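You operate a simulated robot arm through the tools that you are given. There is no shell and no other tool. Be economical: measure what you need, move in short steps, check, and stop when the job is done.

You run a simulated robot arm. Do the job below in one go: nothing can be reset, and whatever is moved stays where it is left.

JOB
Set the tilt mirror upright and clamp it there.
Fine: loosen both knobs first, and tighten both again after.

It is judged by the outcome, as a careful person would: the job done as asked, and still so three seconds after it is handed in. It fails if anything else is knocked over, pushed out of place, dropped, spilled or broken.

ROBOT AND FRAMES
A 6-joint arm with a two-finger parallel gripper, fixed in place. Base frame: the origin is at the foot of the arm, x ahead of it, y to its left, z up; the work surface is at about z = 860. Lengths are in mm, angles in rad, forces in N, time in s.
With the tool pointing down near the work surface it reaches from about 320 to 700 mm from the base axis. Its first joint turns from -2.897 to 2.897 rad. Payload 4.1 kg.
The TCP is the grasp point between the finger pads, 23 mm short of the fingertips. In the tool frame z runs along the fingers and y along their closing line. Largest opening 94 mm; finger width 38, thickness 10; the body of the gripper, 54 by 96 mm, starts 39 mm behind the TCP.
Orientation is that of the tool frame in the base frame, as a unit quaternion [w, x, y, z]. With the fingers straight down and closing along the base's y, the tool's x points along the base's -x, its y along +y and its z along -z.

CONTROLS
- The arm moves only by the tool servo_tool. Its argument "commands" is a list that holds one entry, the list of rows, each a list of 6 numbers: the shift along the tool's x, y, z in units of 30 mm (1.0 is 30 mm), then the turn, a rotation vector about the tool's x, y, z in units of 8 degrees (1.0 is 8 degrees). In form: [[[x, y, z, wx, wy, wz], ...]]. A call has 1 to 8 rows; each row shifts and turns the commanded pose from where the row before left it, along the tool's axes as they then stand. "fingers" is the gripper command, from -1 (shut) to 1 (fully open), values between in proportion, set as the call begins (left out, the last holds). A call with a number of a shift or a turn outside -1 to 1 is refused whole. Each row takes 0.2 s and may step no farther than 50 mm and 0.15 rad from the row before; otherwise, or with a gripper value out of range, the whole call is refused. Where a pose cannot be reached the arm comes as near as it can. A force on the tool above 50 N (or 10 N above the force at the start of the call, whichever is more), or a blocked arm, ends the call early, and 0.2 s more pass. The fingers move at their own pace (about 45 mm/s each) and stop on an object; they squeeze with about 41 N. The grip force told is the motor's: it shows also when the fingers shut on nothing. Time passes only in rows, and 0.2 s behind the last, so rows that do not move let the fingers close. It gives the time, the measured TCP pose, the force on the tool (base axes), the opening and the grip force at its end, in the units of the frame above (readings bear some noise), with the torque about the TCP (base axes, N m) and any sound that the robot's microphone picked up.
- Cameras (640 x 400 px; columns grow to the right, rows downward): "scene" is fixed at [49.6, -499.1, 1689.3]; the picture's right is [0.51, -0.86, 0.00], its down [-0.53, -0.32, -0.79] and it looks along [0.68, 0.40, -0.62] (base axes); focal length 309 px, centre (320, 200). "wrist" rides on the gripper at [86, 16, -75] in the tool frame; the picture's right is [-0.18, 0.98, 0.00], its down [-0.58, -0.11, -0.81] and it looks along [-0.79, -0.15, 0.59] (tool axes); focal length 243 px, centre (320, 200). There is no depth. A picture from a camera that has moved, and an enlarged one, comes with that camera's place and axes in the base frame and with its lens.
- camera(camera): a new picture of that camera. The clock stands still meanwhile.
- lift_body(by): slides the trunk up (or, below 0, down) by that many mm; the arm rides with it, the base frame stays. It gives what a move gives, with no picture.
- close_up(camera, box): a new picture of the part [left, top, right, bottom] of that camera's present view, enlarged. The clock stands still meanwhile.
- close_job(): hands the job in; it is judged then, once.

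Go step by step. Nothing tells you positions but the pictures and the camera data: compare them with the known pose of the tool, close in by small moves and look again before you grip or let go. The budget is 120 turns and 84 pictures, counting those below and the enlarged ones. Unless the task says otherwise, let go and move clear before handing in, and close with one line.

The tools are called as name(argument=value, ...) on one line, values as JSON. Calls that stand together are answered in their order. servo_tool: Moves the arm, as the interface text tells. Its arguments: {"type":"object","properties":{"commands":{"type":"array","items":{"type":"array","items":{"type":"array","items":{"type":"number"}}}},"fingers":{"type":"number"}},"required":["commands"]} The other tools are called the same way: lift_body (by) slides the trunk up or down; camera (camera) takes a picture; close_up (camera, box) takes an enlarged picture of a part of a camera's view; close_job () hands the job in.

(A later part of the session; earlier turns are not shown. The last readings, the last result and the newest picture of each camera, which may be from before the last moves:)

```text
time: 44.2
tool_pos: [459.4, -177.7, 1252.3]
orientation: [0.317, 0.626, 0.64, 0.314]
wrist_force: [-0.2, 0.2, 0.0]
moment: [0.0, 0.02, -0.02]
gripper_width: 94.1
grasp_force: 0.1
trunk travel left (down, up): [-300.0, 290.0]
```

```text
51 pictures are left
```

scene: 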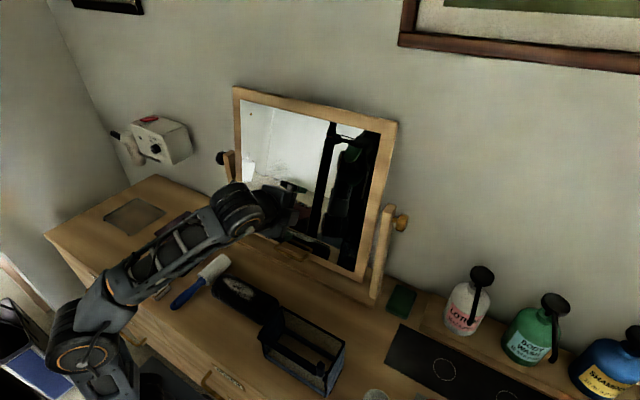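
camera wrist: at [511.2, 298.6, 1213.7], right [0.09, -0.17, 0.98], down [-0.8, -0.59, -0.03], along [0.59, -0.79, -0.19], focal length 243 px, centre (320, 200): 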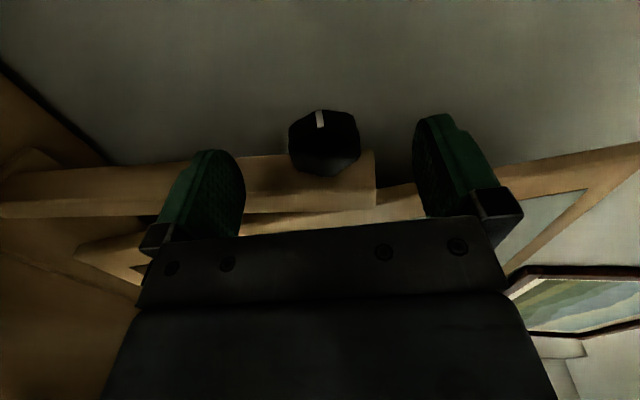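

I'll continue to the brass knob's side, staying in front, then raise the trunk for a steep approach angle.

servo_tool(commands=[[[-1, 0, 0, 0, 0, 0], [-1, 0, 0, 0, 0, 0], [-1, 0, 0, 0, 0, 0], [-1, 0, 0, 0, 0, 0], [-1, 0, 0, 0, 0, 0], [-1, 0, 0, 0, 0, 0], [-1, 0, 0, 0, 0, 0], [-0.4, 0, 0, 0, 0, 0]]])

lift_body(by=106)

servo_tool(commands=[[[0, 0, 0.8, 1, 0, 0], [0, 0, 0.8, 1, 0, 0], [0, 0, 0.5, 0.5, 0, 0]]])

camera(camera="scene")

camera(camera="wrist")

```text
time: 46.0
tool_pos: [449.7, -384.5, 1227.7]
orientation: [0.315, 0.627, 0.64, 0.314]
wrist_force: [0.4, 0.3, 0.2]
moment: [0.03, 0.02, 0.0]
gripper_width: 94.2
grasp_force: 0.1
out of reach, approached as far as the arm can: row 6, 7, 8
trunk travel left (down, up): [-300.0, 290.0]
```

```text
time: 47.4
tool_pos: [449.5, -383.6, 1334.4]
orientation: [0.316, 0.626, 0.64, 0.313]
wrist_force: [0.1, -0.1, 0.3]
moment: [-0.02, 0.0, 0.01]
gripper_width: 93.7
grasp_force: 0.1
trunk travel left (down, up): [-406.0, 184.0]
```

```text
time: 48.2
tool_pos: [475.0, -364.4, 1262.5]
orientation: [0.201, 0.671, 0.685, 0.198]
wrist_force: [-0.5, -0.3, -0.5]
moment: [0.01, -0.01, 0.0]
gripper_width: 94.1
grasp_force: 0.1
out of reach, approached as far as the arm can: row 1, 2, 3
trunk travel left (down, up): [-406.0, 184.0]
```

```text
50 pictures are left
```

scene: 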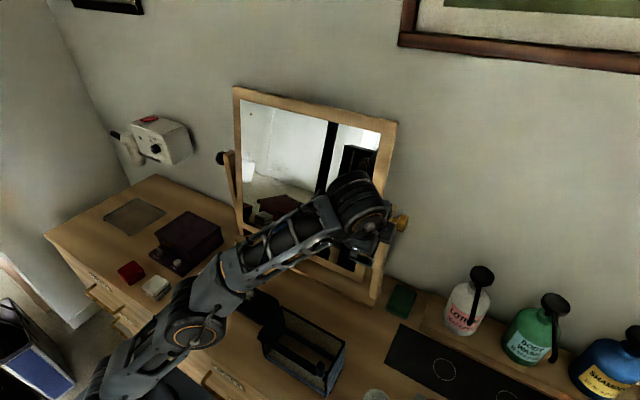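

```text
49 pictures are left
camera wrist: at [446.9, -277.8, 1331.9], right [0.83, -0.17, 0.53], down [-0.52, -0.58, 0.62], along [0.21, -0.8, -0.57], focal length 243 px, centre (320, 200)
```

wrist: 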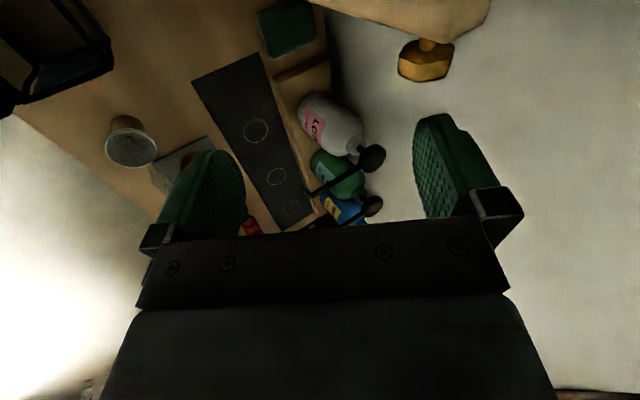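

The brass knob triangulates to about (621, -388, 1194), same axis as the other. I'll line up 70 mm short of it at y≈-395 so the fingers clear the post.

servo_tool(commands=[[[-0.5, 0.3, 0.3, 0, 0, 0], [-0.53, 0.6, 0.5, 0, 0, 0], [0, 0.9, 0.7, 0, 0, 0], [0, 1, 0.75, 0, 0, 0]]])

camera(camera="wrist")

camera(camera="scene")

```text
time: 49.2
tool_pos: [533.3, -360.5, 1212.5]
orientation: [0.203, 0.672, 0.684, 0.199]
wrist_force: [-0.6, -0.7, 0.2]
moment: [0.02, -0.03, 0.03]
gripper_width: 94.2
grasp_force: 0.1
out of reach, approached as far as the arm can: row 1, 2, 3, 4
trunk travel left (down, up): [-406.0, 184.0]
```

```text
48 pictures are left
camera wrist: at [505.4, -274.5, 1282.5], right [0.83, -0.17, 0.54], down [-0.52, -0.58, 0.62], along [0.21, -0.8, -0.57], focal length 243 px, centre (320, 200)
```

wrist: 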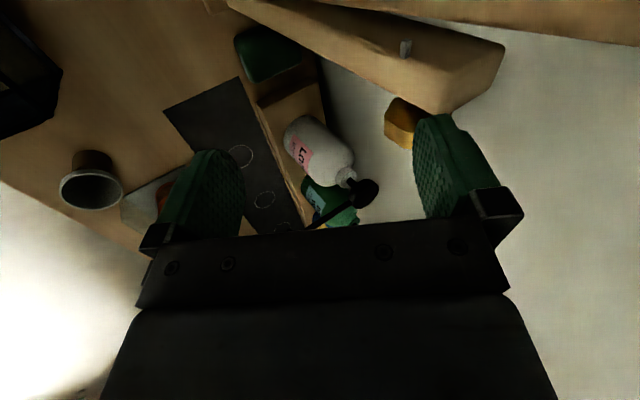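

```text
47 pictures are left
```

scene: 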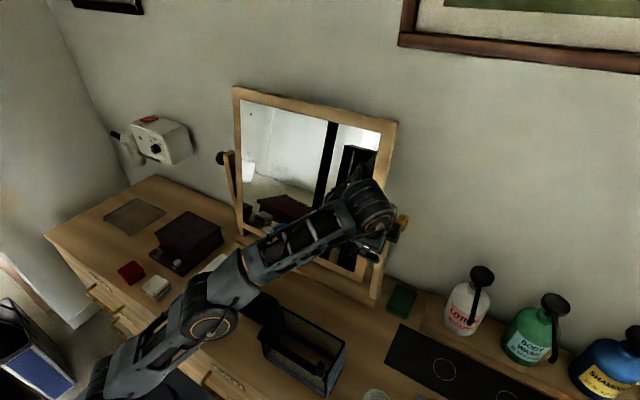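

The arm is running out of stretch at this trunk height. I'll raise the trunk another 100 mm and try again.

lift_body(by=100)

servo_tool(commands=[[[-0.6, 0, 0, 0, 0, 0], [-0.6, 0, 0.6, 0, 0, 0], [0, 0.3, 0.6, 0, 0, 0]]])

```text
time: 50.5
tool_pos: [534.0, -361.3, 1311.7]
orientation: [0.203, 0.671, 0.685, 0.198]
wrist_force: [0.1, 0.1, -0.9]
moment: [0.0, 0.0, -0.01]
gripper_width: 94.0
grasp_force: 0.0
trunk travel left (down, up): [-506.0, 84.0]
```

```text
time: 51.3
tool_pos: [550.1, -386.4, 1274.4]
orientation: [0.203, 0.671, 0.685, 0.199]
wrist_force: [0.3, 1.0, -0.1]
moment: [0.01, -0.01, -0.01]
gripper_width: 94.1
grasp_force: 0.0
out of reach, approached as far as the arm can: row 1, 2
trunk travel left (down, up): [-506.0, 84.0]
```

servo_tool(commands=[[[-0.15, 0.24, 0.6, 0, 0, 0], [-0.2, 0.24, 0.6, 0, 0, 0]]])

camera(camera="wrist")

close_up(camera="scene", box=[340, 150, 460, 250])

```text
time: 51.9
tool_pos: [571.9, -388.4, 1246.2]
orientation: [0.203, 0.672, 0.684, 0.198]
wrist_force: [-0.6, -0.4, -0.9]
moment: [-0.01, 0.01, -0.05]
gripper_width: 94.1
grasp_force: 0.1
out of reach, approached as far as the arm can: row 1, 2
trunk travel left (down, up): [-506.0, 84.0]
```

```text
46 pictures are left
camera wrist: at [543.5, -301.9, 1315.7], right [0.83, -0.17, 0.54], down [-0.52, -0.58, 0.62], along [0.21, -0.8, -0.57], focal length 243 px, centre (320, 200)
```

wrist: 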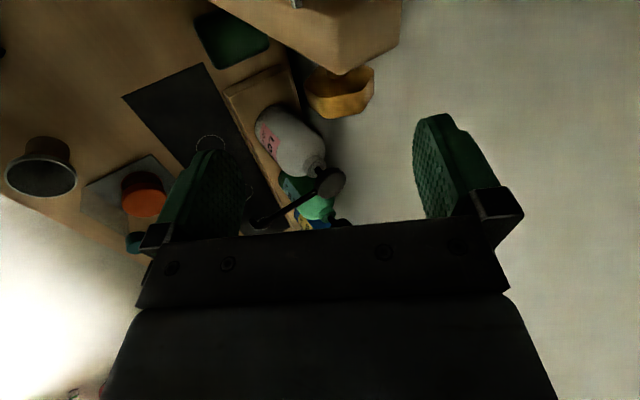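

```text
4.00 times, centred on (400, 200) of scene
camera zoom: at [49.6, -499.1, 1689.3], right [0.51, -0.86, 0.0], down [-0.53, -0.32, -0.79], along [0.68, 0.4, -0.62], focal length 1236 px, centre (0, 200)
```

zoom: 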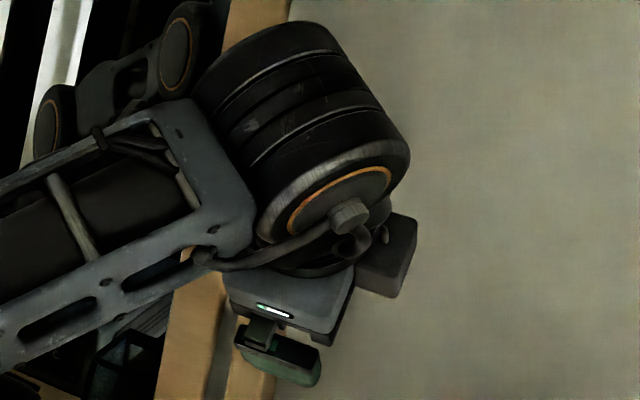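

Reach is limiting with such a steep pitch; shallower pitch keeps the wrist closer. I'll reduce pitch to ~41° and go in there.

servo_tool(commands=[[[-0.2, 0, -0.1, -1, 0, 0], [-0.1, 0, -0.1, -1, 0, 0]]])

```text
time: 52.5
tool_pos: [567.8, -398.6, 1251.3]
orientation: [0.295, 0.637, 0.65, 0.292]
wrist_force: [-0.6, 0.2, -0.7]
moment: [-0.01, 0.0, -0.01]
gripper_width: 94.1
grasp_force: 0.1
trunk travel left (down, up): [-506.0, 84.0]
```

lift_body(by=-60)

servo_tool(commands=[[[0, 0.9, -0.8, 0, 0, 0], [0.1, 0.9, -0.6, -1, 0, 0], [0, 0, 0, -1, 0, 0], [0, 0, 0, -1, 0, 0]]])

```text
time: 53.5
tool_pos: [568.3, -397.6, 1191.1]
orientation: [0.295, 0.636, 0.651, 0.291]
wrist_force: [-0.2, 0.6, -0.3]
moment: [0.01, 0.03, 0.02]
gripper_width: 93.7
grasp_force: 0.0
trunk travel left (down, up): [-446.0, 144.0]
```

```text
time: 54.5
tool_pos: [572.5, -395.3, 1259.3]
orientation: [0.422, 0.561, 0.574, 0.421]
wrist_force: [0.6, 0.3, -0.5]
moment: [-0.03, 0.0, 0.03]
gripper_width: 93.9
grasp_force: 0.0
trunk travel left (down, up): [-446.0, 144.0]
```

lift_body(by=-46)

servo_tool(commands=[[[0, 0, 0, 1, 0, 0], [0, 0, 0, 1, 0, 0], [0, 0.5, -0.3, 1, 0, 0], [0, 0.3, -0.3, 0.5, 0, 0]]])

camera(camera="wrist")

```text
time: 55.4
tool_pos: [572.3, -395.7, 1213.6]
orientation: [0.421, 0.561, 0.576, 0.421]
wrist_force: [-0.2, -0.3, -1.3]
moment: [0.03, -0.04, -0.01]
gripper_width: 94.3
grasp_force: 0.1
trunk travel left (down, up): [-400.0, 190.0]
```

```text
time: 56.4
tool_pos: [552.8, -379.2, 1223.6]
orientation: [0.271, 0.648, 0.66, 0.267]
wrist_force: [-0.1, 0.5, 0.1]
moment: [-0.02, 0.02, 0.01]
gripper_width: 94.2
grasp_force: 0.1
out of reach, approached as far as the arm can: row 3, 4
trunk travel left (down, up): [-400.0, 190.0]
```

```text
44 pictures are left
camera wrist: at [509.8, -293.7, 1286.8], right [0.7, -0.17, 0.69], down [-0.64, -0.58, 0.5], along [0.32, -0.79, -0.52], focal length 243 px, centre (320, 200)
```

wrist: 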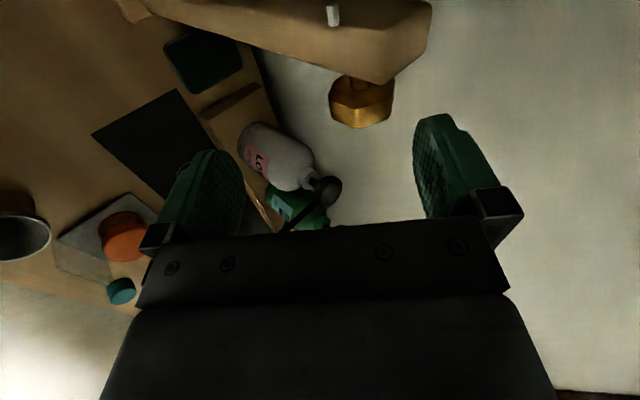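

I've worked out the reach envelope: higher trunk suits steep pitch. I'll raise the trunk 85 mm and line up at ~45° pitch.

lift_body(by=85)

servo_tool(commands=[[[-0.2, -0.3, 0.6, 0, 0, 0], [-0.2, -0.4, 0.65, 0, 0, 0], [-0.15, -0.4, 0.7, 0, 0, 0]]])

camera(camera="wrist")

close_up(camera="scene", box=[340, 160, 460, 260])

```text
time: 57.6
tool_pos: [554.1, -380.1, 1308.9]
orientation: [0.272, 0.647, 0.66, 0.268]
wrist_force: [-0.5, -0.3, 0.2]
moment: [0.01, 0.03, 0.02]
gripper_width: 94.0
grasp_force: 0.0
trunk travel left (down, up): [-485.0, 105.0]
```

```text
time: 58.4
tool_pos: [572.4, -397.2, 1244.1]
orientation: [0.273, 0.646, 0.66, 0.269]
wrist_force: [0.7, 0.0, -0.6]
moment: [0.0, -0.01, -0.03]
gripper_width: 93.9
grasp_force: 0.0
trunk travel left (down, up): [-485.0, 105.0]
```

```text
43 pictures are left
camera wrist: at [529.5, -310.9, 1306.6], right [0.7, -0.17, 0.7], down [-0.64, -0.59, 0.5], along [0.33, -0.79, -0.51], focal length 243 px, centre (320, 200)
```

wrist: 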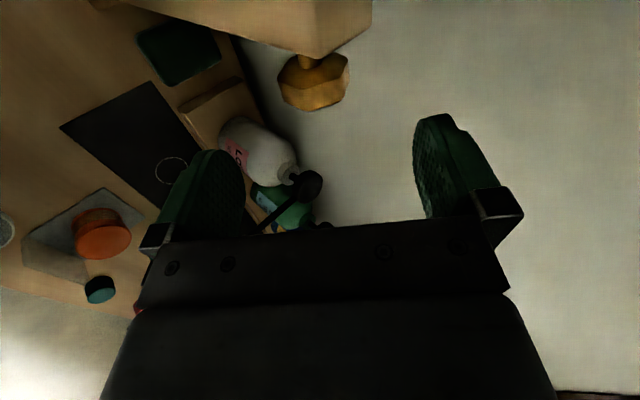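

```text
4.00 times, centred on (400, 210) of scene
camera zoom: at [49.6, -499.1, 1689.3], right [0.51, -0.86, 0.0], down [-0.53, -0.32, -0.79], along [0.68, 0.4, -0.62], focal length 1236 px, centre (0, 160)
```

zoom: 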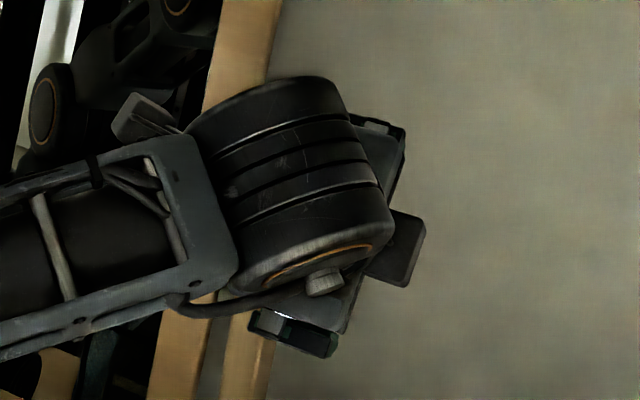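

Lined up well (knob at y≈-386, fingers will overlap it and clear the post). Advancing to straddle.

servo_tool(commands=[[[0, 0, 0.8, 0, 0, 0], [0, 0, 0.8, 0, 0, 0], [0.03, 0, 0.72, 0, 0, 0]]])

camera(camera="wrist")

```text
time: 59.2
tool_pos: [621.0, -395.4, 1194.9]
orientation: [0.272, 0.647, 0.66, 0.268]
wrist_force: [-0.1, -1.3, 0.6]
moment: [-0.01, 0.02, -0.01]
gripper_width: 93.9
grasp_force: 0.0
trunk travel left (down, up): [-485.0, 105.0]
```

```text
41 pictures are left
camera wrist: at [577.6, -309.0, 1258.1], right [0.7, -0.17, 0.7], down [-0.64, -0.59, 0.5], along [0.33, -0.79, -0.51], focal length 243 px, centre (320, 200)
```

wrist: 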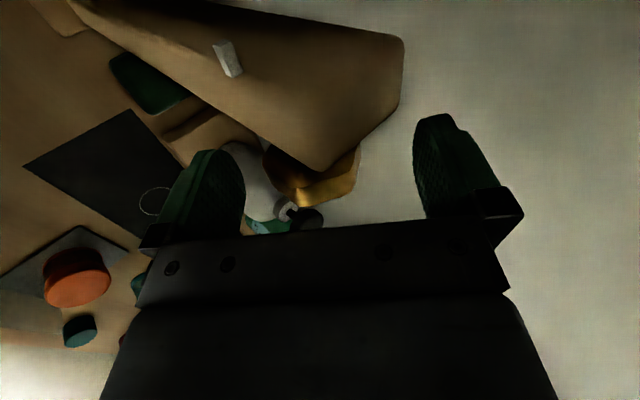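

The knob lies between the fingers. Closing and turning counter-clockwise as seen from its outer side (−y rotation).

servo_tool(commands=[[[0, 0, 0, 0, 0, 0], [0, 0, 0, 0, 0, 0], [0, 0, 0, 0, 0, 0], [0, 0, 0, 0, 0, 0]]], fingers=-1)

servo_tool(commands=[[[0, 0, 0, -0.7, 0, 0], [0, 0, 0, -0.8, 0, 0]]])

```text
time: 60.2
tool_pos: [618.7, -395.9, 1195.7]
orientation: [0.27, 0.648, 0.66, 0.268]
wrist_force: [-5.9, 1.5, -5.7]
moment: [0.02, 0.06, 0.16]
gripper_width: 41.4
grasp_force: 42.0
trunk travel left (down, up): [-485.0, 105.0]
```

```text
time: 60.8
tool_pos: [618.2, -396.9, 1193.8]
orientation: [0.338, 0.614, 0.629, 0.336]
wrist_force: [-14.4, 7.4, -18.1]
moment: [-0.95, 0.14, 0.03]
gripper_width: 41.4
grasp_force: 45.2
trunk travel left (down, up): [-485.0, 105.0]
```

servo_tool(commands=[[[0, -0.1, 0, -0.7, 0, 0], [0, -0.03, 0, -1, 0, 0]]])

close_up(camera="scene", box=[340, 160, 460, 260])

```text
time: 61.4
tool_pos: [618.1, -396.5, 1192.8]
orientation: [0.41, 0.569, 0.586, 0.406]
wrist_force: [-6.3, 2.8, -11.9]
moment: [-0.57, 0.06, -0.34]
gripper_width: 41.5
grasp_force: 44.9
trunk travel left (down, up): [-485.0, 105.0]
```

```text
4.00 times, centred on (400, 210) of scene
camera zoom: at [49.6, -499.1, 1689.3], right [0.51, -0.86, 0.0], down [-0.53, -0.32, -0.79], along [0.68, 0.4, -0.62], focal length 1236 px, centre (0, 160)
```

zoom: 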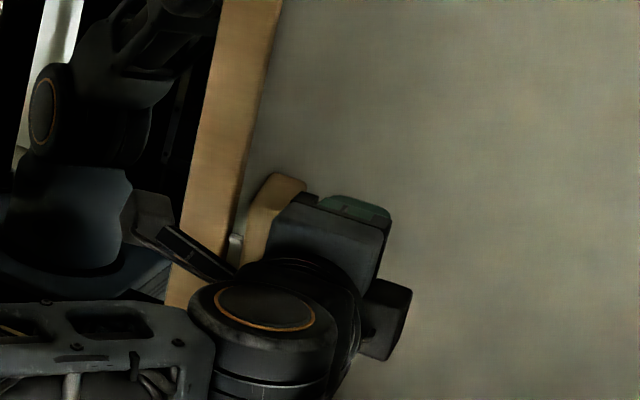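

Smooth, low torque; pitch is now ~19° and still in reach. Continuing.

servo_tool(commands=[[[0, -0.05, 0, -0.8, 0, 0], [0, -0.02, 0, -0.8, 0, 0]]])

```text
time: 62.0
tool_pos: [616.6, -397.2, 1191.1]
orientation: [0.471, 0.52, 0.534, 0.471]
wrist_force: [-0.4, -0.9, -3.3]
moment: [-0.69, 0.04, -0.95]
gripper_width: 41.2
grasp_force: 44.6
trunk travel left (down, up): [-485.0, 105.0]
```

servo_tool(commands=[[[0, -0.03, 0, -0.8, 0, 0]]])

```text
time: 62.4
tool_pos: [617.0, -396.5, 1189.0]
orientation: [0.499, 0.494, 0.507, 0.5]
wrist_force: [4.0, -2.3, 1.4]
moment: [-0.2, -0.03, -0.53]
gripper_width: 41.4
grasp_force: 44.9
trunk travel left (down, up): [-485.0, 105.0]
```

45° done. Releasing, rotating back 45° with fingers open, and regripping on the flats for another stroke.

servo_tool(commands=[[[0, 0, 0, 0, 0, 0], [0, 0, 0, 0, 0, 0], [0, 0.07, 0.08, 0.5, 0, 0], [0, 0, 0, 1, 0, 0], [0, 0, 0, 1, 0, 0], [0, 0, 0, 1, 0, 0], [0, 0, 0, 1, 0, 0], [0, 0, 0, 1, 0, 0]]], fingers=1)

servo_tool(commands=[[[0, 0, 0, 0, 0, 0], [0, 0, 0, 0, 0, 0], [0, 0, 0, 0, 0, 0], [0, 0, 0, 0, 0, 0]]], fingers=-1)

servo_tool(commands=[[[0, -0.05, 0, -0.8, 0, 0], [0, -0.05, 0, -0.8, 0, 0]]])

```text
time: 64.2
tool_pos: [619.2, -395.7, 1190.0]
orientation: [0.276, 0.645, 0.658, 0.272]
wrist_force: [0.5, 0.0, 0.1]
moment: [0.01, 0.03, -0.01]
gripper_width: 94.5
grasp_force: 0.1
trunk travel left (down, up): [-485.0, 105.0]
```

```text
time: 65.2
tool_pos: [621.0, -395.6, 1193.7]
orientation: [0.279, 0.644, 0.658, 0.274]
wrist_force: [12.8, -5.1, 12.3]
moment: [0.07, -0.09, -0.47]
gripper_width: 41.8
grasp_force: 42.1
trunk travel left (down, up): [-485.0, 105.0]
```

```text
time: 65.8
tool_pos: [620.4, -396.5, 1193.1]
orientation: [0.351, 0.608, 0.623, 0.345]
wrist_force: [24.7, -10.8, 23.7]
moment: [0.44, -0.16, -0.3]
gripper_width: 41.4
grasp_force: 44.8
trunk travel left (down, up): [-485.0, 105.0]
```

Side force is along the closing line, so I'll recentre by +3 mm and continue the stroke.

servo_tool(commands=[[[0, 0.13, 0, -0.6, 0, 0], [0, 0, 0, -0.8, 0, 0]]])

servo_tool(commands=[[[0, -0.03, 0, -0.8, 0, 0], [0, -0.03, 0, -0.8, 0, 0]]])

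servo_tool(commands=[[[0, -0.03, 0, -0.8, 0, 0]]])

```text
time: 66.4
tool_pos: [619.6, -396.2, 1192.1]
orientation: [0.405, 0.573, 0.588, 0.404]
wrist_force: [9.0, -1.7, 8.1]
moment: [-0.28, -0.04, -0.28]
gripper_width: 41.3
grasp_force: 45.0
trunk travel left (down, up): [-485.0, 105.0]
```

```text
time: 67.0
tool_pos: [619.2, -396.8, 1190.8]
orientation: [0.465, 0.525, 0.538, 0.467]
wrist_force: [8.2, -2.6, 8.3]
moment: [-0.05, -0.03, -0.39]
gripper_width: 41.7
grasp_force: 45.0
trunk travel left (down, up): [-485.0, 105.0]
```

```text
time: 67.4
tool_pos: [619.5, -396.0, 1188.9]
orientation: [0.495, 0.497, 0.512, 0.497]
wrist_force: [10.8, -4.1, 9.0]
moment: [-0.03, -0.05, -0.41]
gripper_width: 41.5
grasp_force: 45.2
trunk travel left (down, up): [-485.0, 105.0]
```

About 88° turned with very little torque. Releasing and backing off to see the mirror and brass knob.

servo_tool(commands=[[[0, 0, 0, 0, 0, 0], [0, 0, 0, 0, 0, 0], [0, 0, 0, 0, 0, 0], [0, 0, -1, 0, 0, 0], [0, 0, -1, 0, 0, 0], [0, 0, -1, 0, 0, 0], [0, 0, -1, 0, 0, 0]]], fingers=1)

camera(camera="scene")

camera(camera="wrist")

```text
time: 69.0
tool_pos: [497.3, -397.3, 1190.9]
orientation: [0.494, 0.497, 0.511, 0.497]
wrist_force: [-0.2, 0.0, -0.7]
moment: [-0.01, 0.0, 0.01]
gripper_width: 94.1
grasp_force: 0.0
trunk travel left (down, up): [-485.0, 105.0]
```

```text
39 pictures are left
```

scene: 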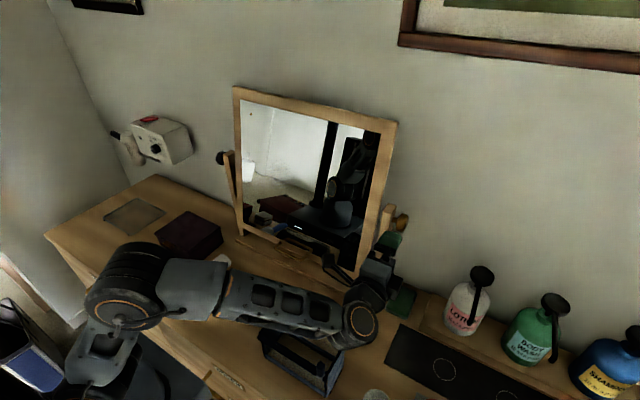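

```text
38 pictures are left
camera wrist: at [421.7, -311.3, 1207.8], right [0.02, -0.17, 0.98], down [-0.8, -0.6, -0.09], along [0.6, -0.79, -0.15], focal length 243 px, centre (320, 200)
```

wrist: 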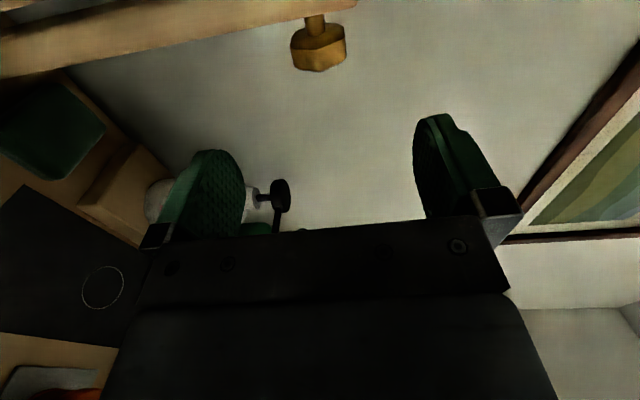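

The mirror still holds its tilt. From the reflection of the white box I estimate the mirror leans back ~10.5° at the top. Let me look closely at the brass knob and the mirror's bottom rail with its pull handle.

close_up(camera="scene", box=[360, 190, 430, 250])

close_up(camera="scene", box=[220, 180, 380, 300])

```text
6.67 times, centred on (395, 220) of scene
camera zoom: at [49.6, -499.1, 1689.3], right [0.51, -0.86, 0.0], down [-0.53, -0.32, -0.79], along [0.68, 0.4, -0.62], focal length 2060 px, centre (-180, 67)
```

zoom: 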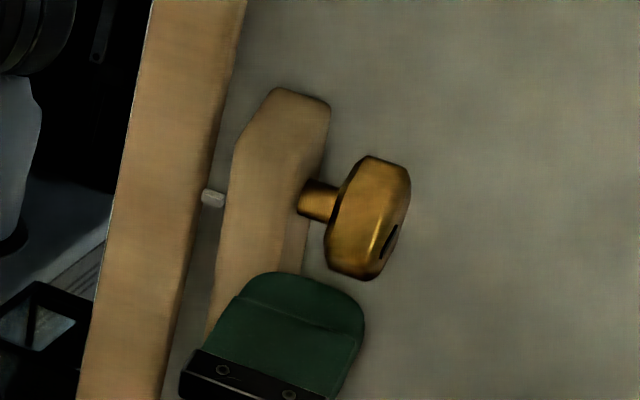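

```text
3.33 times, centred on (300, 240) of scene
camera zoom: at [49.6, -499.1, 1689.3], right [0.51, -0.86, 0.0], down [-0.53, -0.32, -0.79], along [0.68, 0.4, -0.62], focal length 1030 px, centre (387, 67)
```

zoom: 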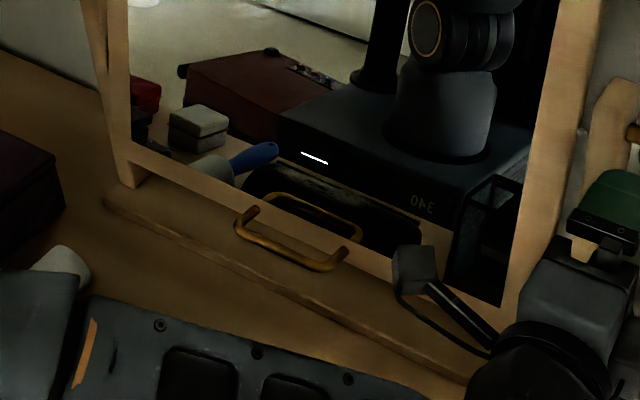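

Brass pointer has swung ~90° to the front, so it's loosened too. The mirror's bottom rail has a brass pull bar at roughly (557, -95, 975); I'll use it to swing the mirror. First retreat, pitch down and move to the centre.

servo_tool(commands=[[[0, 0.3, -0.8, 0, 0, 0], [0.5, 0.3, -0.8, 1, 0, 0], [1, 0, 0, 1, 0, 0], [1, 0, 0, 1, 0, 0], [1, 0, 0, 1, 0, 0], [1, 0, 0, 1, 0, 0], [1, 0, 0, 0.6, 0, 0], [1, 0, 0, 0, 0, 0]]])

servo_tool(commands=[[[1, 0, 0, 0, 0, 0], [1, 0, 0, 0, 0, 0], [1, 0, 0, 0, 0, 0], [0.5, 0, 0, 0, 0, 0]]])

camera(camera="scene")

camera(camera="wrist")

```text
time: 70.8
tool_pos: [447.3, -202.2, 1207.1]
orientation: [0.268, 0.648, 0.662, 0.264]
wrist_force: [-0.4, 0.2, -0.5]
moment: [0.0, 0.0, -0.01]
gripper_width: 94.0
grasp_force: 0.2
trunk travel left (down, up): [-485.0, 105.0]
```

```text
time: 71.8
tool_pos: [446.7, -97.4, 1207.3]
orientation: [0.268, 0.65, 0.661, 0.263]
wrist_force: [0.1, 0.1, 0.2]
moment: [0.01, 0.02, -0.02]
gripper_width: 94.0
grasp_force: 0.0
trunk travel left (down, up): [-485.0, 105.0]
```

```text
35 pictures are left
```

scene: 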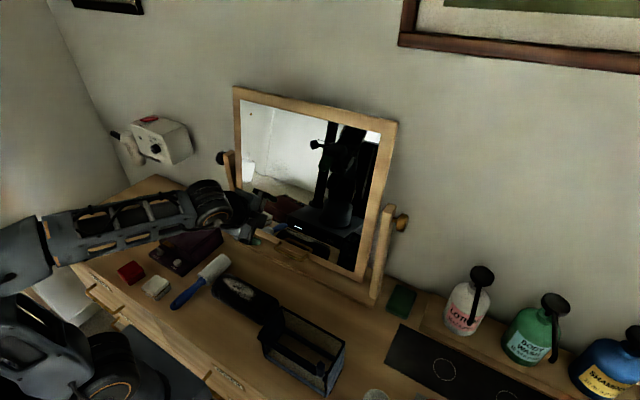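

```text
34 pictures are left
camera wrist: at [404.5, -11.0, 1270.6], right [0.71, -0.17, 0.69], down [-0.63, -0.58, 0.51], along [0.32, -0.79, -0.52], focal length 243 px, centre (320, 200)
```

wrist: 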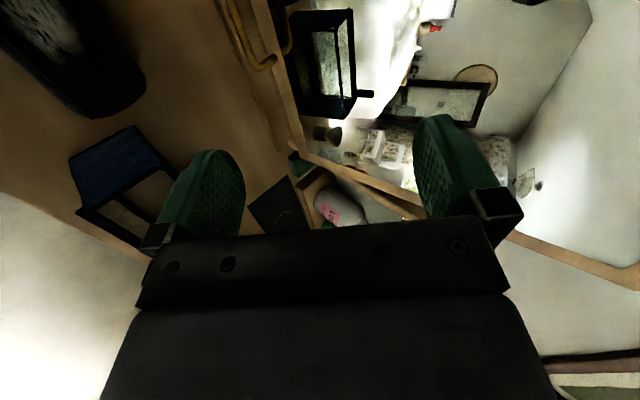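

The pull bar spans about y -50…-140. I'll descend toward it, partly by trunk, partly by arm.

lift_body(by=-80)

servo_tool(commands=[[[0, -0.2, 0.7, 0, 0, 0], [0, -0.2, 0.8, 0, 0, 0], [0, -0.2, 0.9, 0, 0, 0], [0, -0.2, 0.9, 0, 0, 0]]])

camera(camera="wrist")

camera(camera="scene")

```text
time: 73.0
tool_pos: [446.6, -98.3, 1126.9]
orientation: [0.268, 0.648, 0.662, 0.265]
wrist_force: [-0.1, -0.5, -0.6]
moment: [0.03, -0.01, -0.04]
gripper_width: 94.1
grasp_force: 0.1
trunk travel left (down, up): [-405.0, 185.0]
```

```text
time: 74.0
tool_pos: [499.2, -98.4, 1037.8]
orientation: [0.267, 0.649, 0.662, 0.263]
wrist_force: [0.0, -0.5, 0.2]
moment: [-0.04, 0.02, 0.0]
gripper_width: 94.3
grasp_force: 0.1
trunk travel left (down, up): [-405.0, 185.0]
```

```text
33 pictures are left
camera wrist: at [457.7, -11.3, 1101.7], right [0.71, -0.16, 0.69], down [-0.63, -0.58, 0.51], along [0.32, -0.79, -0.52], focal length 243 px, centre (320, 200)
```

wrist: 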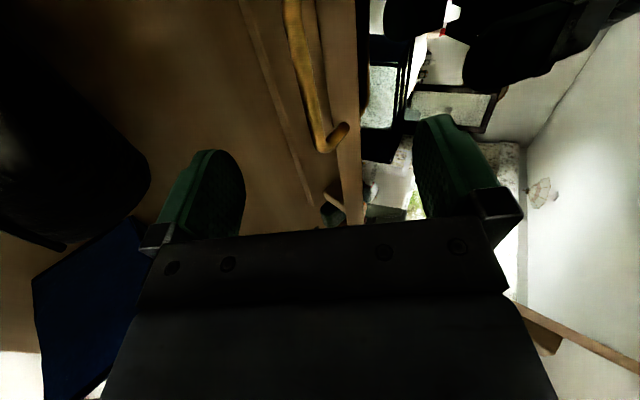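

```text
32 pictures are left
```

scene: 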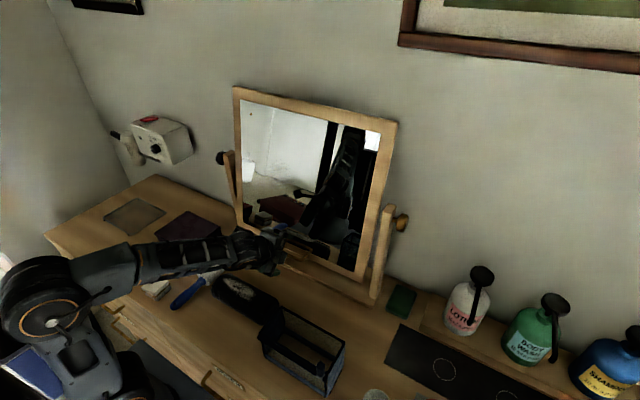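

The pull bar lies at x≈551, z≈974, y -146…-44. Rather than squeeze behind it, I'll push it gently with closed fingertips (needs about +40 mm). First close the fingers, level to ~22° and come down in front of it.

servo_tool(commands=[[[0, 0, -0.3, -1, 0, 0], [0, 0, -0.3, -1, 0, 0], [0.05, 0, 0, -1, 0, 0], [0.05, -0.8, 0.3, 0, 0, 0], [0, -0.86, 0.5, 0, 0, 0]]], fingers=-1)

camera(camera="wrist")

```text
time: 75.2
tool_pos: [490.6, -95.9, 995.6]
orientation: [0.397, 0.579, 0.592, 0.396]
wrist_force: [-0.1, 0.1, -0.1]
moment: [0.03, -0.02, -0.06]
gripper_width: 0.0
grasp_force: 13.5
trunk travel left (down, up): [-405.0, 185.0]
```

```text
31 pictures are left
camera wrist: at [424.9, -9.2, 1036.8], right [0.37, -0.17, 0.92], down [-0.78, -0.59, 0.21], along [0.51, -0.79, -0.35], focal length 243 px, centre (320, 200)
```

wrist: 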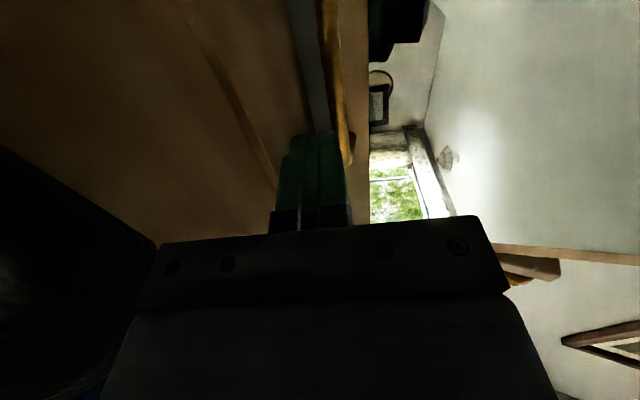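

Fingertips aim ~7 mm below the bar; I'll raise slightly and advance to near contact, then creep.

servo_tool(commands=[[[0, 0.25, 0.6, 0, 0, 0], [0, 0, 0.5, 0, 0, 0]]])

servo_tool(commands=[[[0, 0.08, 0.2, 0, 0, 0], [0, 0.08, 0.2, 0, 0, 0]]])

camera(camera="wrist")

```text
time: 75.8
tool_pos: [523.6, -95.6, 990.1]
orientation: [0.397, 0.579, 0.592, 0.395]
wrist_force: [-0.1, -0.8, -0.9]
moment: [0.0, 0.02, 0.0]
gripper_width: 0.0
grasp_force: 41.5
trunk travel left (down, up): [-405.0, 185.0]
```

```text
time: 76.4
tool_pos: [534.1, -95.6, 991.5]
orientation: [0.397, 0.578, 0.593, 0.395]
wrist_force: [-0.5, -0.6, -0.1]
moment: [-0.01, 0.02, 0.0]
gripper_width: 0.1
grasp_force: 40.9
trunk travel left (down, up): [-405.0, 185.0]
```

```text
30 pictures are left
camera wrist: at [469.3, -9.9, 1032.7], right [0.37, -0.17, 0.91], down [-0.78, -0.59, 0.21], along [0.51, -0.79, -0.35], focal length 243 px, centre (320, 200)
```

wrist: 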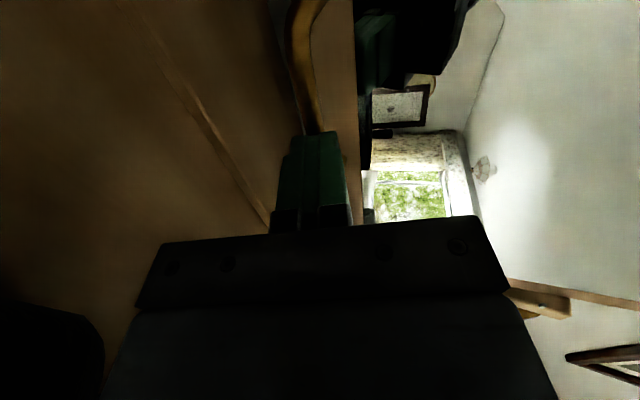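

Now the bar runs right into the fingertips' line. Creeping forward horizontally until contact.

servo_tool(commands=[[[0, 0.06, 0.16, 0, 0, 0], [0, 0.06, 0.16, 0, 0, 0]]])

servo_tool(commands=[[[0, 0.05, 0.16, 0, 0, 0], [0, 0.05, 0.16, 0, 0, 0]]])

camera(camera="scene")

```text
time: 77.0
tool_pos: [545.7, -96.1, 991.5]
orientation: [0.397, 0.579, 0.592, 0.397]
wrist_force: [-0.4, -0.7, 0.6]
moment: [0.02, 0.03, -0.02]
gripper_width: 0.0
grasp_force: 40.8
trunk travel left (down, up): [-405.0, 185.0]
```

```text
time: 77.6
tool_pos: [555.8, -94.9, 989.3]
orientation: [0.397, 0.579, 0.592, 0.396]
wrist_force: [-0.4, 0.0, -0.2]
moment: [0.01, 0.04, 0.01]
gripper_width: 0.0
grasp_force: 40.9
trunk travel left (down, up): [-405.0, 185.0]
```

```text
29 pictures are left
```

scene: 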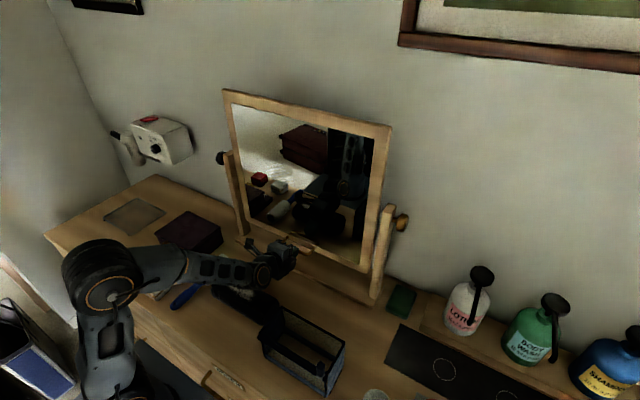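

The mirror swings with almost no force (so both clamps are loose), and the white box's reflection now sits near where an upright mirror would put it. Measuring closely.

close_up(camera="scene", box=[210, 80, 330, 240])

close_up(camera="scene", box=[310, 100, 420, 310])

```text
2.50 times, centred on (270, 160) of scene
camera zoom: at [49.6, -499.1, 1689.3], right [0.51, -0.86, 0.0], down [-0.53, -0.32, -0.79], along [0.68, 0.4, -0.62], focal length 772 px, centre (445, 300)
```

zoom: 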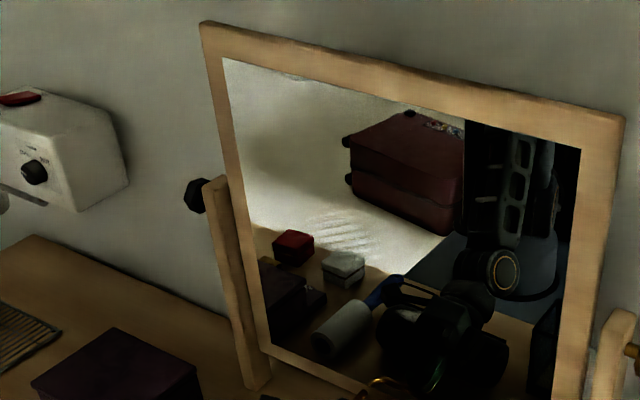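

```text
1.90 times, centred on (365, 205) of scene
camera zoom: at [49.6, -499.1, 1689.3], right [0.51, -0.86, 0.0], down [-0.53, -0.32, -0.79], along [0.68, 0.4, -0.62], focal length 588 px, centre (234, 190)
```

zoom: 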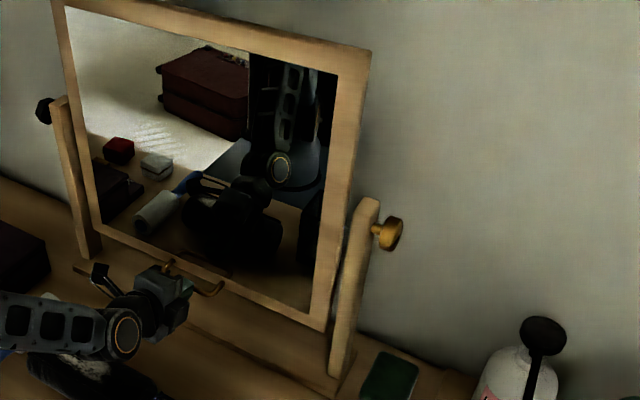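

By the reflected red and white boxes (predicted at rows 178.0/185.6, seen at ~178.8/187.3) the mirror is within about half a degree of upright, still leaning back slightly. I'll nudge 2 mm more, then withdraw and re-measure.

servo_tool(commands=[[[0, 0.02, 0.07, 0, 0, 0], [0, 0, 0, 0, 0, 0]]])

servo_tool(commands=[[[0, 0, -0.3, 0, 0, 0], [0, 0, -0.8, 0, 0, 0], [0, 0.5, -0.8, 0, 0, 0], [0, 0.8, -0.8, 0, 0, 0], [0, 1, -0.5, 0, 0, 0]]])

close_up(camera="scene", box=[210, 80, 330, 240])

```text
time: 78.2
tool_pos: [557.9, -94.4, 989.8]
orientation: [0.397, 0.579, 0.592, 0.396]
wrist_force: [-0.7, -0.7, 0.9]
moment: [-0.02, -0.03, 0.01]
gripper_width: 0.0
grasp_force: 40.9
trunk travel left (down, up): [-405.0, 185.0]
```

```text
time: 79.4
tool_pos: [495.5, -94.6, 1090.2]
orientation: [0.397, 0.579, 0.592, 0.395]
wrist_force: [-0.5, 0.3, -0.1]
moment: [-0.01, 0.02, 0.0]
gripper_width: 0.0
grasp_force: 40.9
trunk travel left (down, up): [-405.0, 185.0]
```

```text
2.50 times, centred on (270, 160) of scene
camera zoom: at [49.6, -499.1, 1689.3], right [0.51, -0.86, 0.0], down [-0.53, -0.32, -0.79], along [0.68, 0.4, -0.62], focal length 772 px, centre (445, 300)
```

zoom: 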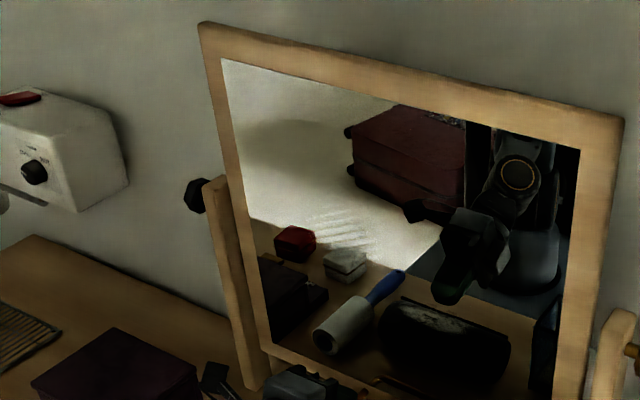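

The mirror stays put and now reads within a fraction of a degree of upright. Now to tighten: I'll go back to the brass knob first, at zero pitch with the trunk where it worked before.

lift_body(by=80)

servo_tool(commands=[[[0, -0.5, -0.9, 0, 0, 0], [-1, 0, -0.5, 0, 0, 0], [-1, 0, 0, 0, 0, 0], [-1, 0, 0, 0, 0, 0], [-1, 0, 0, 0, 0, 0], [-1, 0, 0, 0, 0, 0], [-1, 0, 0, 0, 0, 0], [-1, 0, 0, 0, 0, 0]]], fingers=1)

servo_tool(commands=[[[-1, 0, 0, 0, 0, 0], [-1, 0, 0.3, -0.5, 0, 0], [-1, 0, 0.5, -0.75, 0, 0], [0, 0, 0.5, -0.75, 0, 0], [0, 0, 0.5, -0.75, 0, 0]]])

camera(camera="wrist")

```text
time: 80.5
tool_pos: [494.8, -95.9, 1169.3]
orientation: [0.397, 0.579, 0.593, 0.395]
wrist_force: [-0.5, 0.5, -0.2]
moment: [0.01, -0.01, -0.05]
gripper_width: 0.0
grasp_force: 41.4
trunk travel left (down, up): [-485.0, 105.0]
```

```text
time: 82.3
tool_pos: [453.1, -307.1, 1174.0]
orientation: [0.397, 0.579, 0.592, 0.397]
wrist_force: [-0.5, -0.8, -0.3]
moment: [0.0, 0.0, 0.02]
gripper_width: 94.1
grasp_force: 0.0
trunk travel left (down, up): [-485.0, 105.0]
```

```text
time: 83.5
tool_pos: [505.7, -394.8, 1162.5]
orientation: [0.501, 0.492, 0.506, 0.501]
wrist_force: [0.4, 0.6, 0.1]
moment: [0.03, 0.0, 0.03]
gripper_width: 94.2
grasp_force: 0.1
trunk travel left (down, up): [-485.0, 105.0]
```

```text
25 pictures are left
camera wrist: at [429.9, -309.7, 1176.9], right [0.0, -0.17, 0.99], down [-0.8, -0.59, -0.1], along [0.6, -0.79, -0.14], focal length 243 px, centre (320, 200)
```

wrist: 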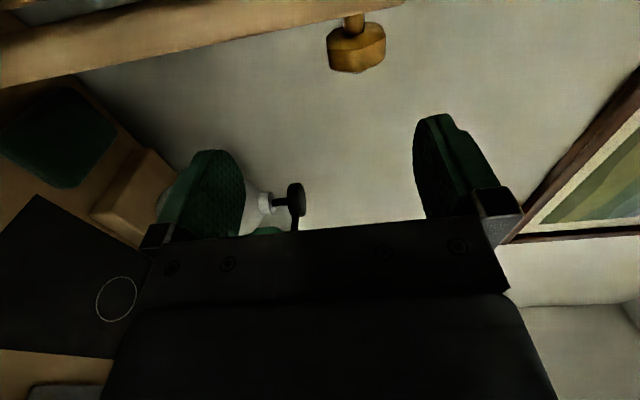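

Same approach pose as before, just 29 mm low. Raising, advancing to straddle the brass knob.

servo_tool(commands=[[[-0.03, 0.96, 0, 0, 0, 0], [0, 0, 0.95, 0, 0, 0], [0, 0, 0.95, 0, 0, 0], [0, 0, 0.95, 0, 0, 0], [0, 0, 0.9, 0, 0, 0]]])

camera(camera="wrist")

```text
time: 84.7
tool_pos: [619.1, -392.5, 1193.2]
orientation: [0.5, 0.491, 0.507, 0.502]
wrist_force: [-0.1, 0.7, -1.1]
moment: [-0.02, -0.02, -0.01]
gripper_width: 94.0
grasp_force: 0.0
trunk travel left (down, up): [-485.0, 105.0]
```

```text
24 pictures are left
camera wrist: at [543.5, -307.4, 1207.0], right [0.0, -0.17, 0.98], down [-0.8, -0.59, -0.1], along [0.6, -0.79, -0.14], focal length 243 px, centre (320, 200)
```

wrist: 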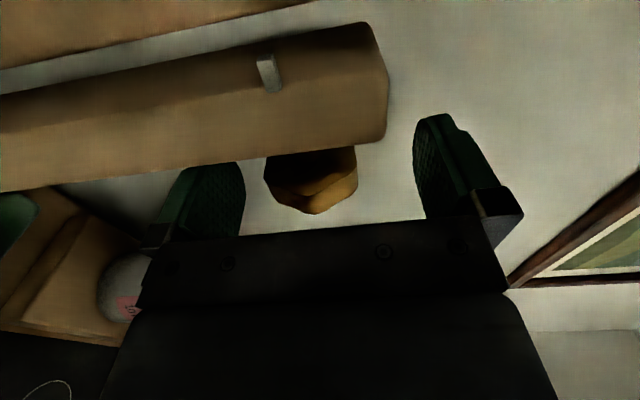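

Knob between the fingers. Shift 3 mm outward, grip and turn clockwise (tighten).

servo_tool(commands=[[[-0.1, -0.04, 0, 0, 0, 0], [0, 0, 0, 0, 0, 0], [0, 0, 0, 0, 0, 0], [0, 0, 0, 0, 0, 0]]], fingers=-1)

servo_tool(commands=[[[0, 0.02, 0, 0.8, 0, 0], [0, 0.02, 0, 0.8, 0, 0]]])

servo_tool(commands=[[[0, 0.03, 0, 0.8, 0, 0], [0, 0.03, 0, 0.8, 0, 0]]])

```text
time: 85.7
tool_pos: [619.3, -395.3, 1188.9]
orientation: [0.499, 0.493, 0.506, 0.502]
wrist_force: [-0.1, -0.1, -3.2]
moment: [0.01, 0.02, 0.11]
gripper_width: 41.6
grasp_force: 42.5
trunk travel left (down, up): [-485.0, 105.0]
```

```text
time: 86.3
tool_pos: [619.1, -396.5, 1190.4]
orientation: [0.44, 0.546, 0.56, 0.442]
wrist_force: [-3.2, 2.9, -5.0]
moment: [0.61, 0.01, 0.91]
gripper_width: 41.8
grasp_force: 45.3
trunk travel left (down, up): [-485.0, 105.0]
```

```text
time: 86.9
tool_pos: [620.6, -397.4, 1191.0]
orientation: [0.375, 0.592, 0.606, 0.376]
wrist_force: [-7.5, 7.0, -12.6]
moment: [0.29, 0.05, 1.27]
gripper_width: 41.5
grasp_force: 45.3
trunk travel left (down, up): [-485.0, 105.0]
```

servo_tool(commands=[[[0.02, -0.04, 0, 0.8, 0, 0], [0, 0.02, 0, 0.8, 0, 0]]])

servo_tool(commands=[[[0, 0.02, 0, 0.7, 0, 0]]])

close_up(camera="scene", box=[210, 80, 330, 240])

```text
time: 87.5
tool_pos: [620.5, -396.3, 1192.8]
orientation: [0.31, 0.63, 0.643, 0.307]
wrist_force: [-1.1, 3.3, -7.0]
moment: [0.56, 0.03, 1.02]
gripper_width: 41.6
grasp_force: 45.7
trunk travel left (down, up): [-485.0, 105.0]
```

```text
time: 87.9
tool_pos: [621.2, -396.2, 1193.7]
orientation: [0.278, 0.644, 0.658, 0.275]
wrist_force: [-2.0, 2.7, -4.6]
moment: [0.89, 0.02, 0.9]
gripper_width: 41.5
grasp_force: 45.3
trunk travel left (down, up): [-485.0, 105.0]
```

```text
2.50 times, centred on (270, 160) of scene
camera zoom: at [49.6, -499.1, 1689.3], right [0.51, -0.86, 0.0], down [-0.53, -0.32, -0.79], along [0.68, 0.4, -0.62], focal length 772 px, centre (445, 300)
```

zoom: 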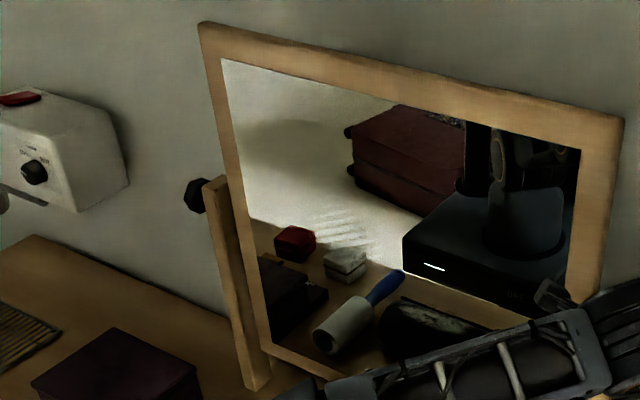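

Mirror unmoved. Second tightening stroke: release, back 44°, regrip, turn.

servo_tool(commands=[[[0, 0, 0, 0, 0, 0], [0, 0, 0, 0, 0, 0], [0, -0.02, 0, -0.6, 0, 0], [0, -0.02, 0, -1, 0, 0], [0, -0.02, 0, -1, 0, 0], [0, -0.02, 0, -1, 0, 0], [0, -0.02, 0, -1, 0, 0], [0, 0, 0, -1, 0, 0]]], fingers=1)

servo_tool(commands=[[[0, 0, 0, 0, 0, 0], [0, 0, 0, 0, 0, 0], [0, 0, 0, 0, 0, 0], [0, 0, 0, 0, 0, 0]]], fingers=-1)

servo_tool(commands=[[[0, 0.02, 0, 0.8, 0, 0], [0, 0.02, 0, 0.8, 0, 0]]])

```text
time: 89.7
tool_pos: [619.6, -397.0, 1191.2]
orientation: [0.504, 0.488, 0.502, 0.505]
wrist_force: [-0.4, -0.3, -0.8]
moment: [-0.01, 0.01, -0.04]
gripper_width: 93.9
grasp_force: 0.1
trunk travel left (down, up): [-485.0, 105.0]
```

```text
time: 90.7
tool_pos: [618.9, -396.6, 1189.9]
orientation: [0.502, 0.49, 0.503, 0.505]
wrist_force: [-1.8, 2.0, -4.1]
moment: [0.0, -0.01, 0.01]
gripper_width: 41.3
grasp_force: 41.7
trunk travel left (down, up): [-485.0, 105.0]
```

```text
time: 91.3
tool_pos: [618.3, -396.8, 1190.2]
orientation: [0.445, 0.541, 0.557, 0.446]
wrist_force: [-2.0, 0.0, -4.4]
moment: [0.46, 0.03, 1.1]
gripper_width: 41.2
grasp_force: 44.6
trunk travel left (down, up): [-485.0, 105.0]
```

servo_tool(commands=[[[0, 0.02, 0, 0.8, 0, 0], [0, 0.02, 0, 0.8, 0, 0]]])

servo_tool(commands=[[[0, 0.02, 0, 0.8, 0, 0], [0, 0.02, 0, 0.7, 0, 0]]])

servo_tool(commands=[[[0, 0.02, 0, 0.7, 0, 0]]])

```text
time: 91.9
tool_pos: [619.3, -397.8, 1191.7]
orientation: [0.382, 0.588, 0.603, 0.381]
wrist_force: [1.3, -0.4, -2.7]
moment: [0.15, 0.03, 0.97]
gripper_width: 41.4
grasp_force: 45.2
trunk travel left (down, up): [-485.0, 105.0]
```

```text
time: 92.5
tool_pos: [620.0, -397.6, 1192.1]
orientation: [0.319, 0.625, 0.638, 0.316]
wrist_force: [-0.4, -0.4, -3.3]
moment: [0.45, 0.03, 0.92]
gripper_width: 41.3
grasp_force: 45.5
trunk travel left (down, up): [-485.0, 105.0]
```

```text
time: 92.9
tool_pos: [621.7, -397.3, 1194.1]
orientation: [0.288, 0.64, 0.653, 0.284]
wrist_force: [-2.0, -1.5, -7.6]
moment: [0.71, 0.03, 1.08]
gripper_width: 41.1
grasp_force: 44.9
trunk travel left (down, up): [-485.0, 105.0]
```

Still almost no torque; back near the original angle. A bit further, within reach.

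servo_tool(commands=[[[0, 0.04, 0, 0.5, 0, 0]]])

servo_tool(commands=[[[0, 0.02, 0, 0.5, 0, 0]]])

```text
time: 93.3
tool_pos: [621.3, -397.4, 1194.1]
orientation: [0.263, 0.651, 0.663, 0.261]
wrist_force: [-7.2, 1.7, -15.9]
moment: [-0.24, -0.75, 0.39]
gripper_width: 41.4
grasp_force: 45.0
trunk travel left (down, up): [-485.0, 105.0]
```

```text
time: 93.9
tool_pos: [619.8, -395.1, 1194.9]
orientation: [0.253, 0.659, 0.666, 0.239]
wrist_force: [27.6, -21.9, 0.6]
moment: [-0.6, -0.16, -1.3]
gripper_width: 41.6
grasp_force: 45.0
out of reach, approached as far as the arm can: row 1
trunk travel left (down, up): [-485.0, 105.0]
stopped in row 1: the force on the tool passed its limit at 55 N (the readings are from after the stop); the commanded pose is now the measured one
```

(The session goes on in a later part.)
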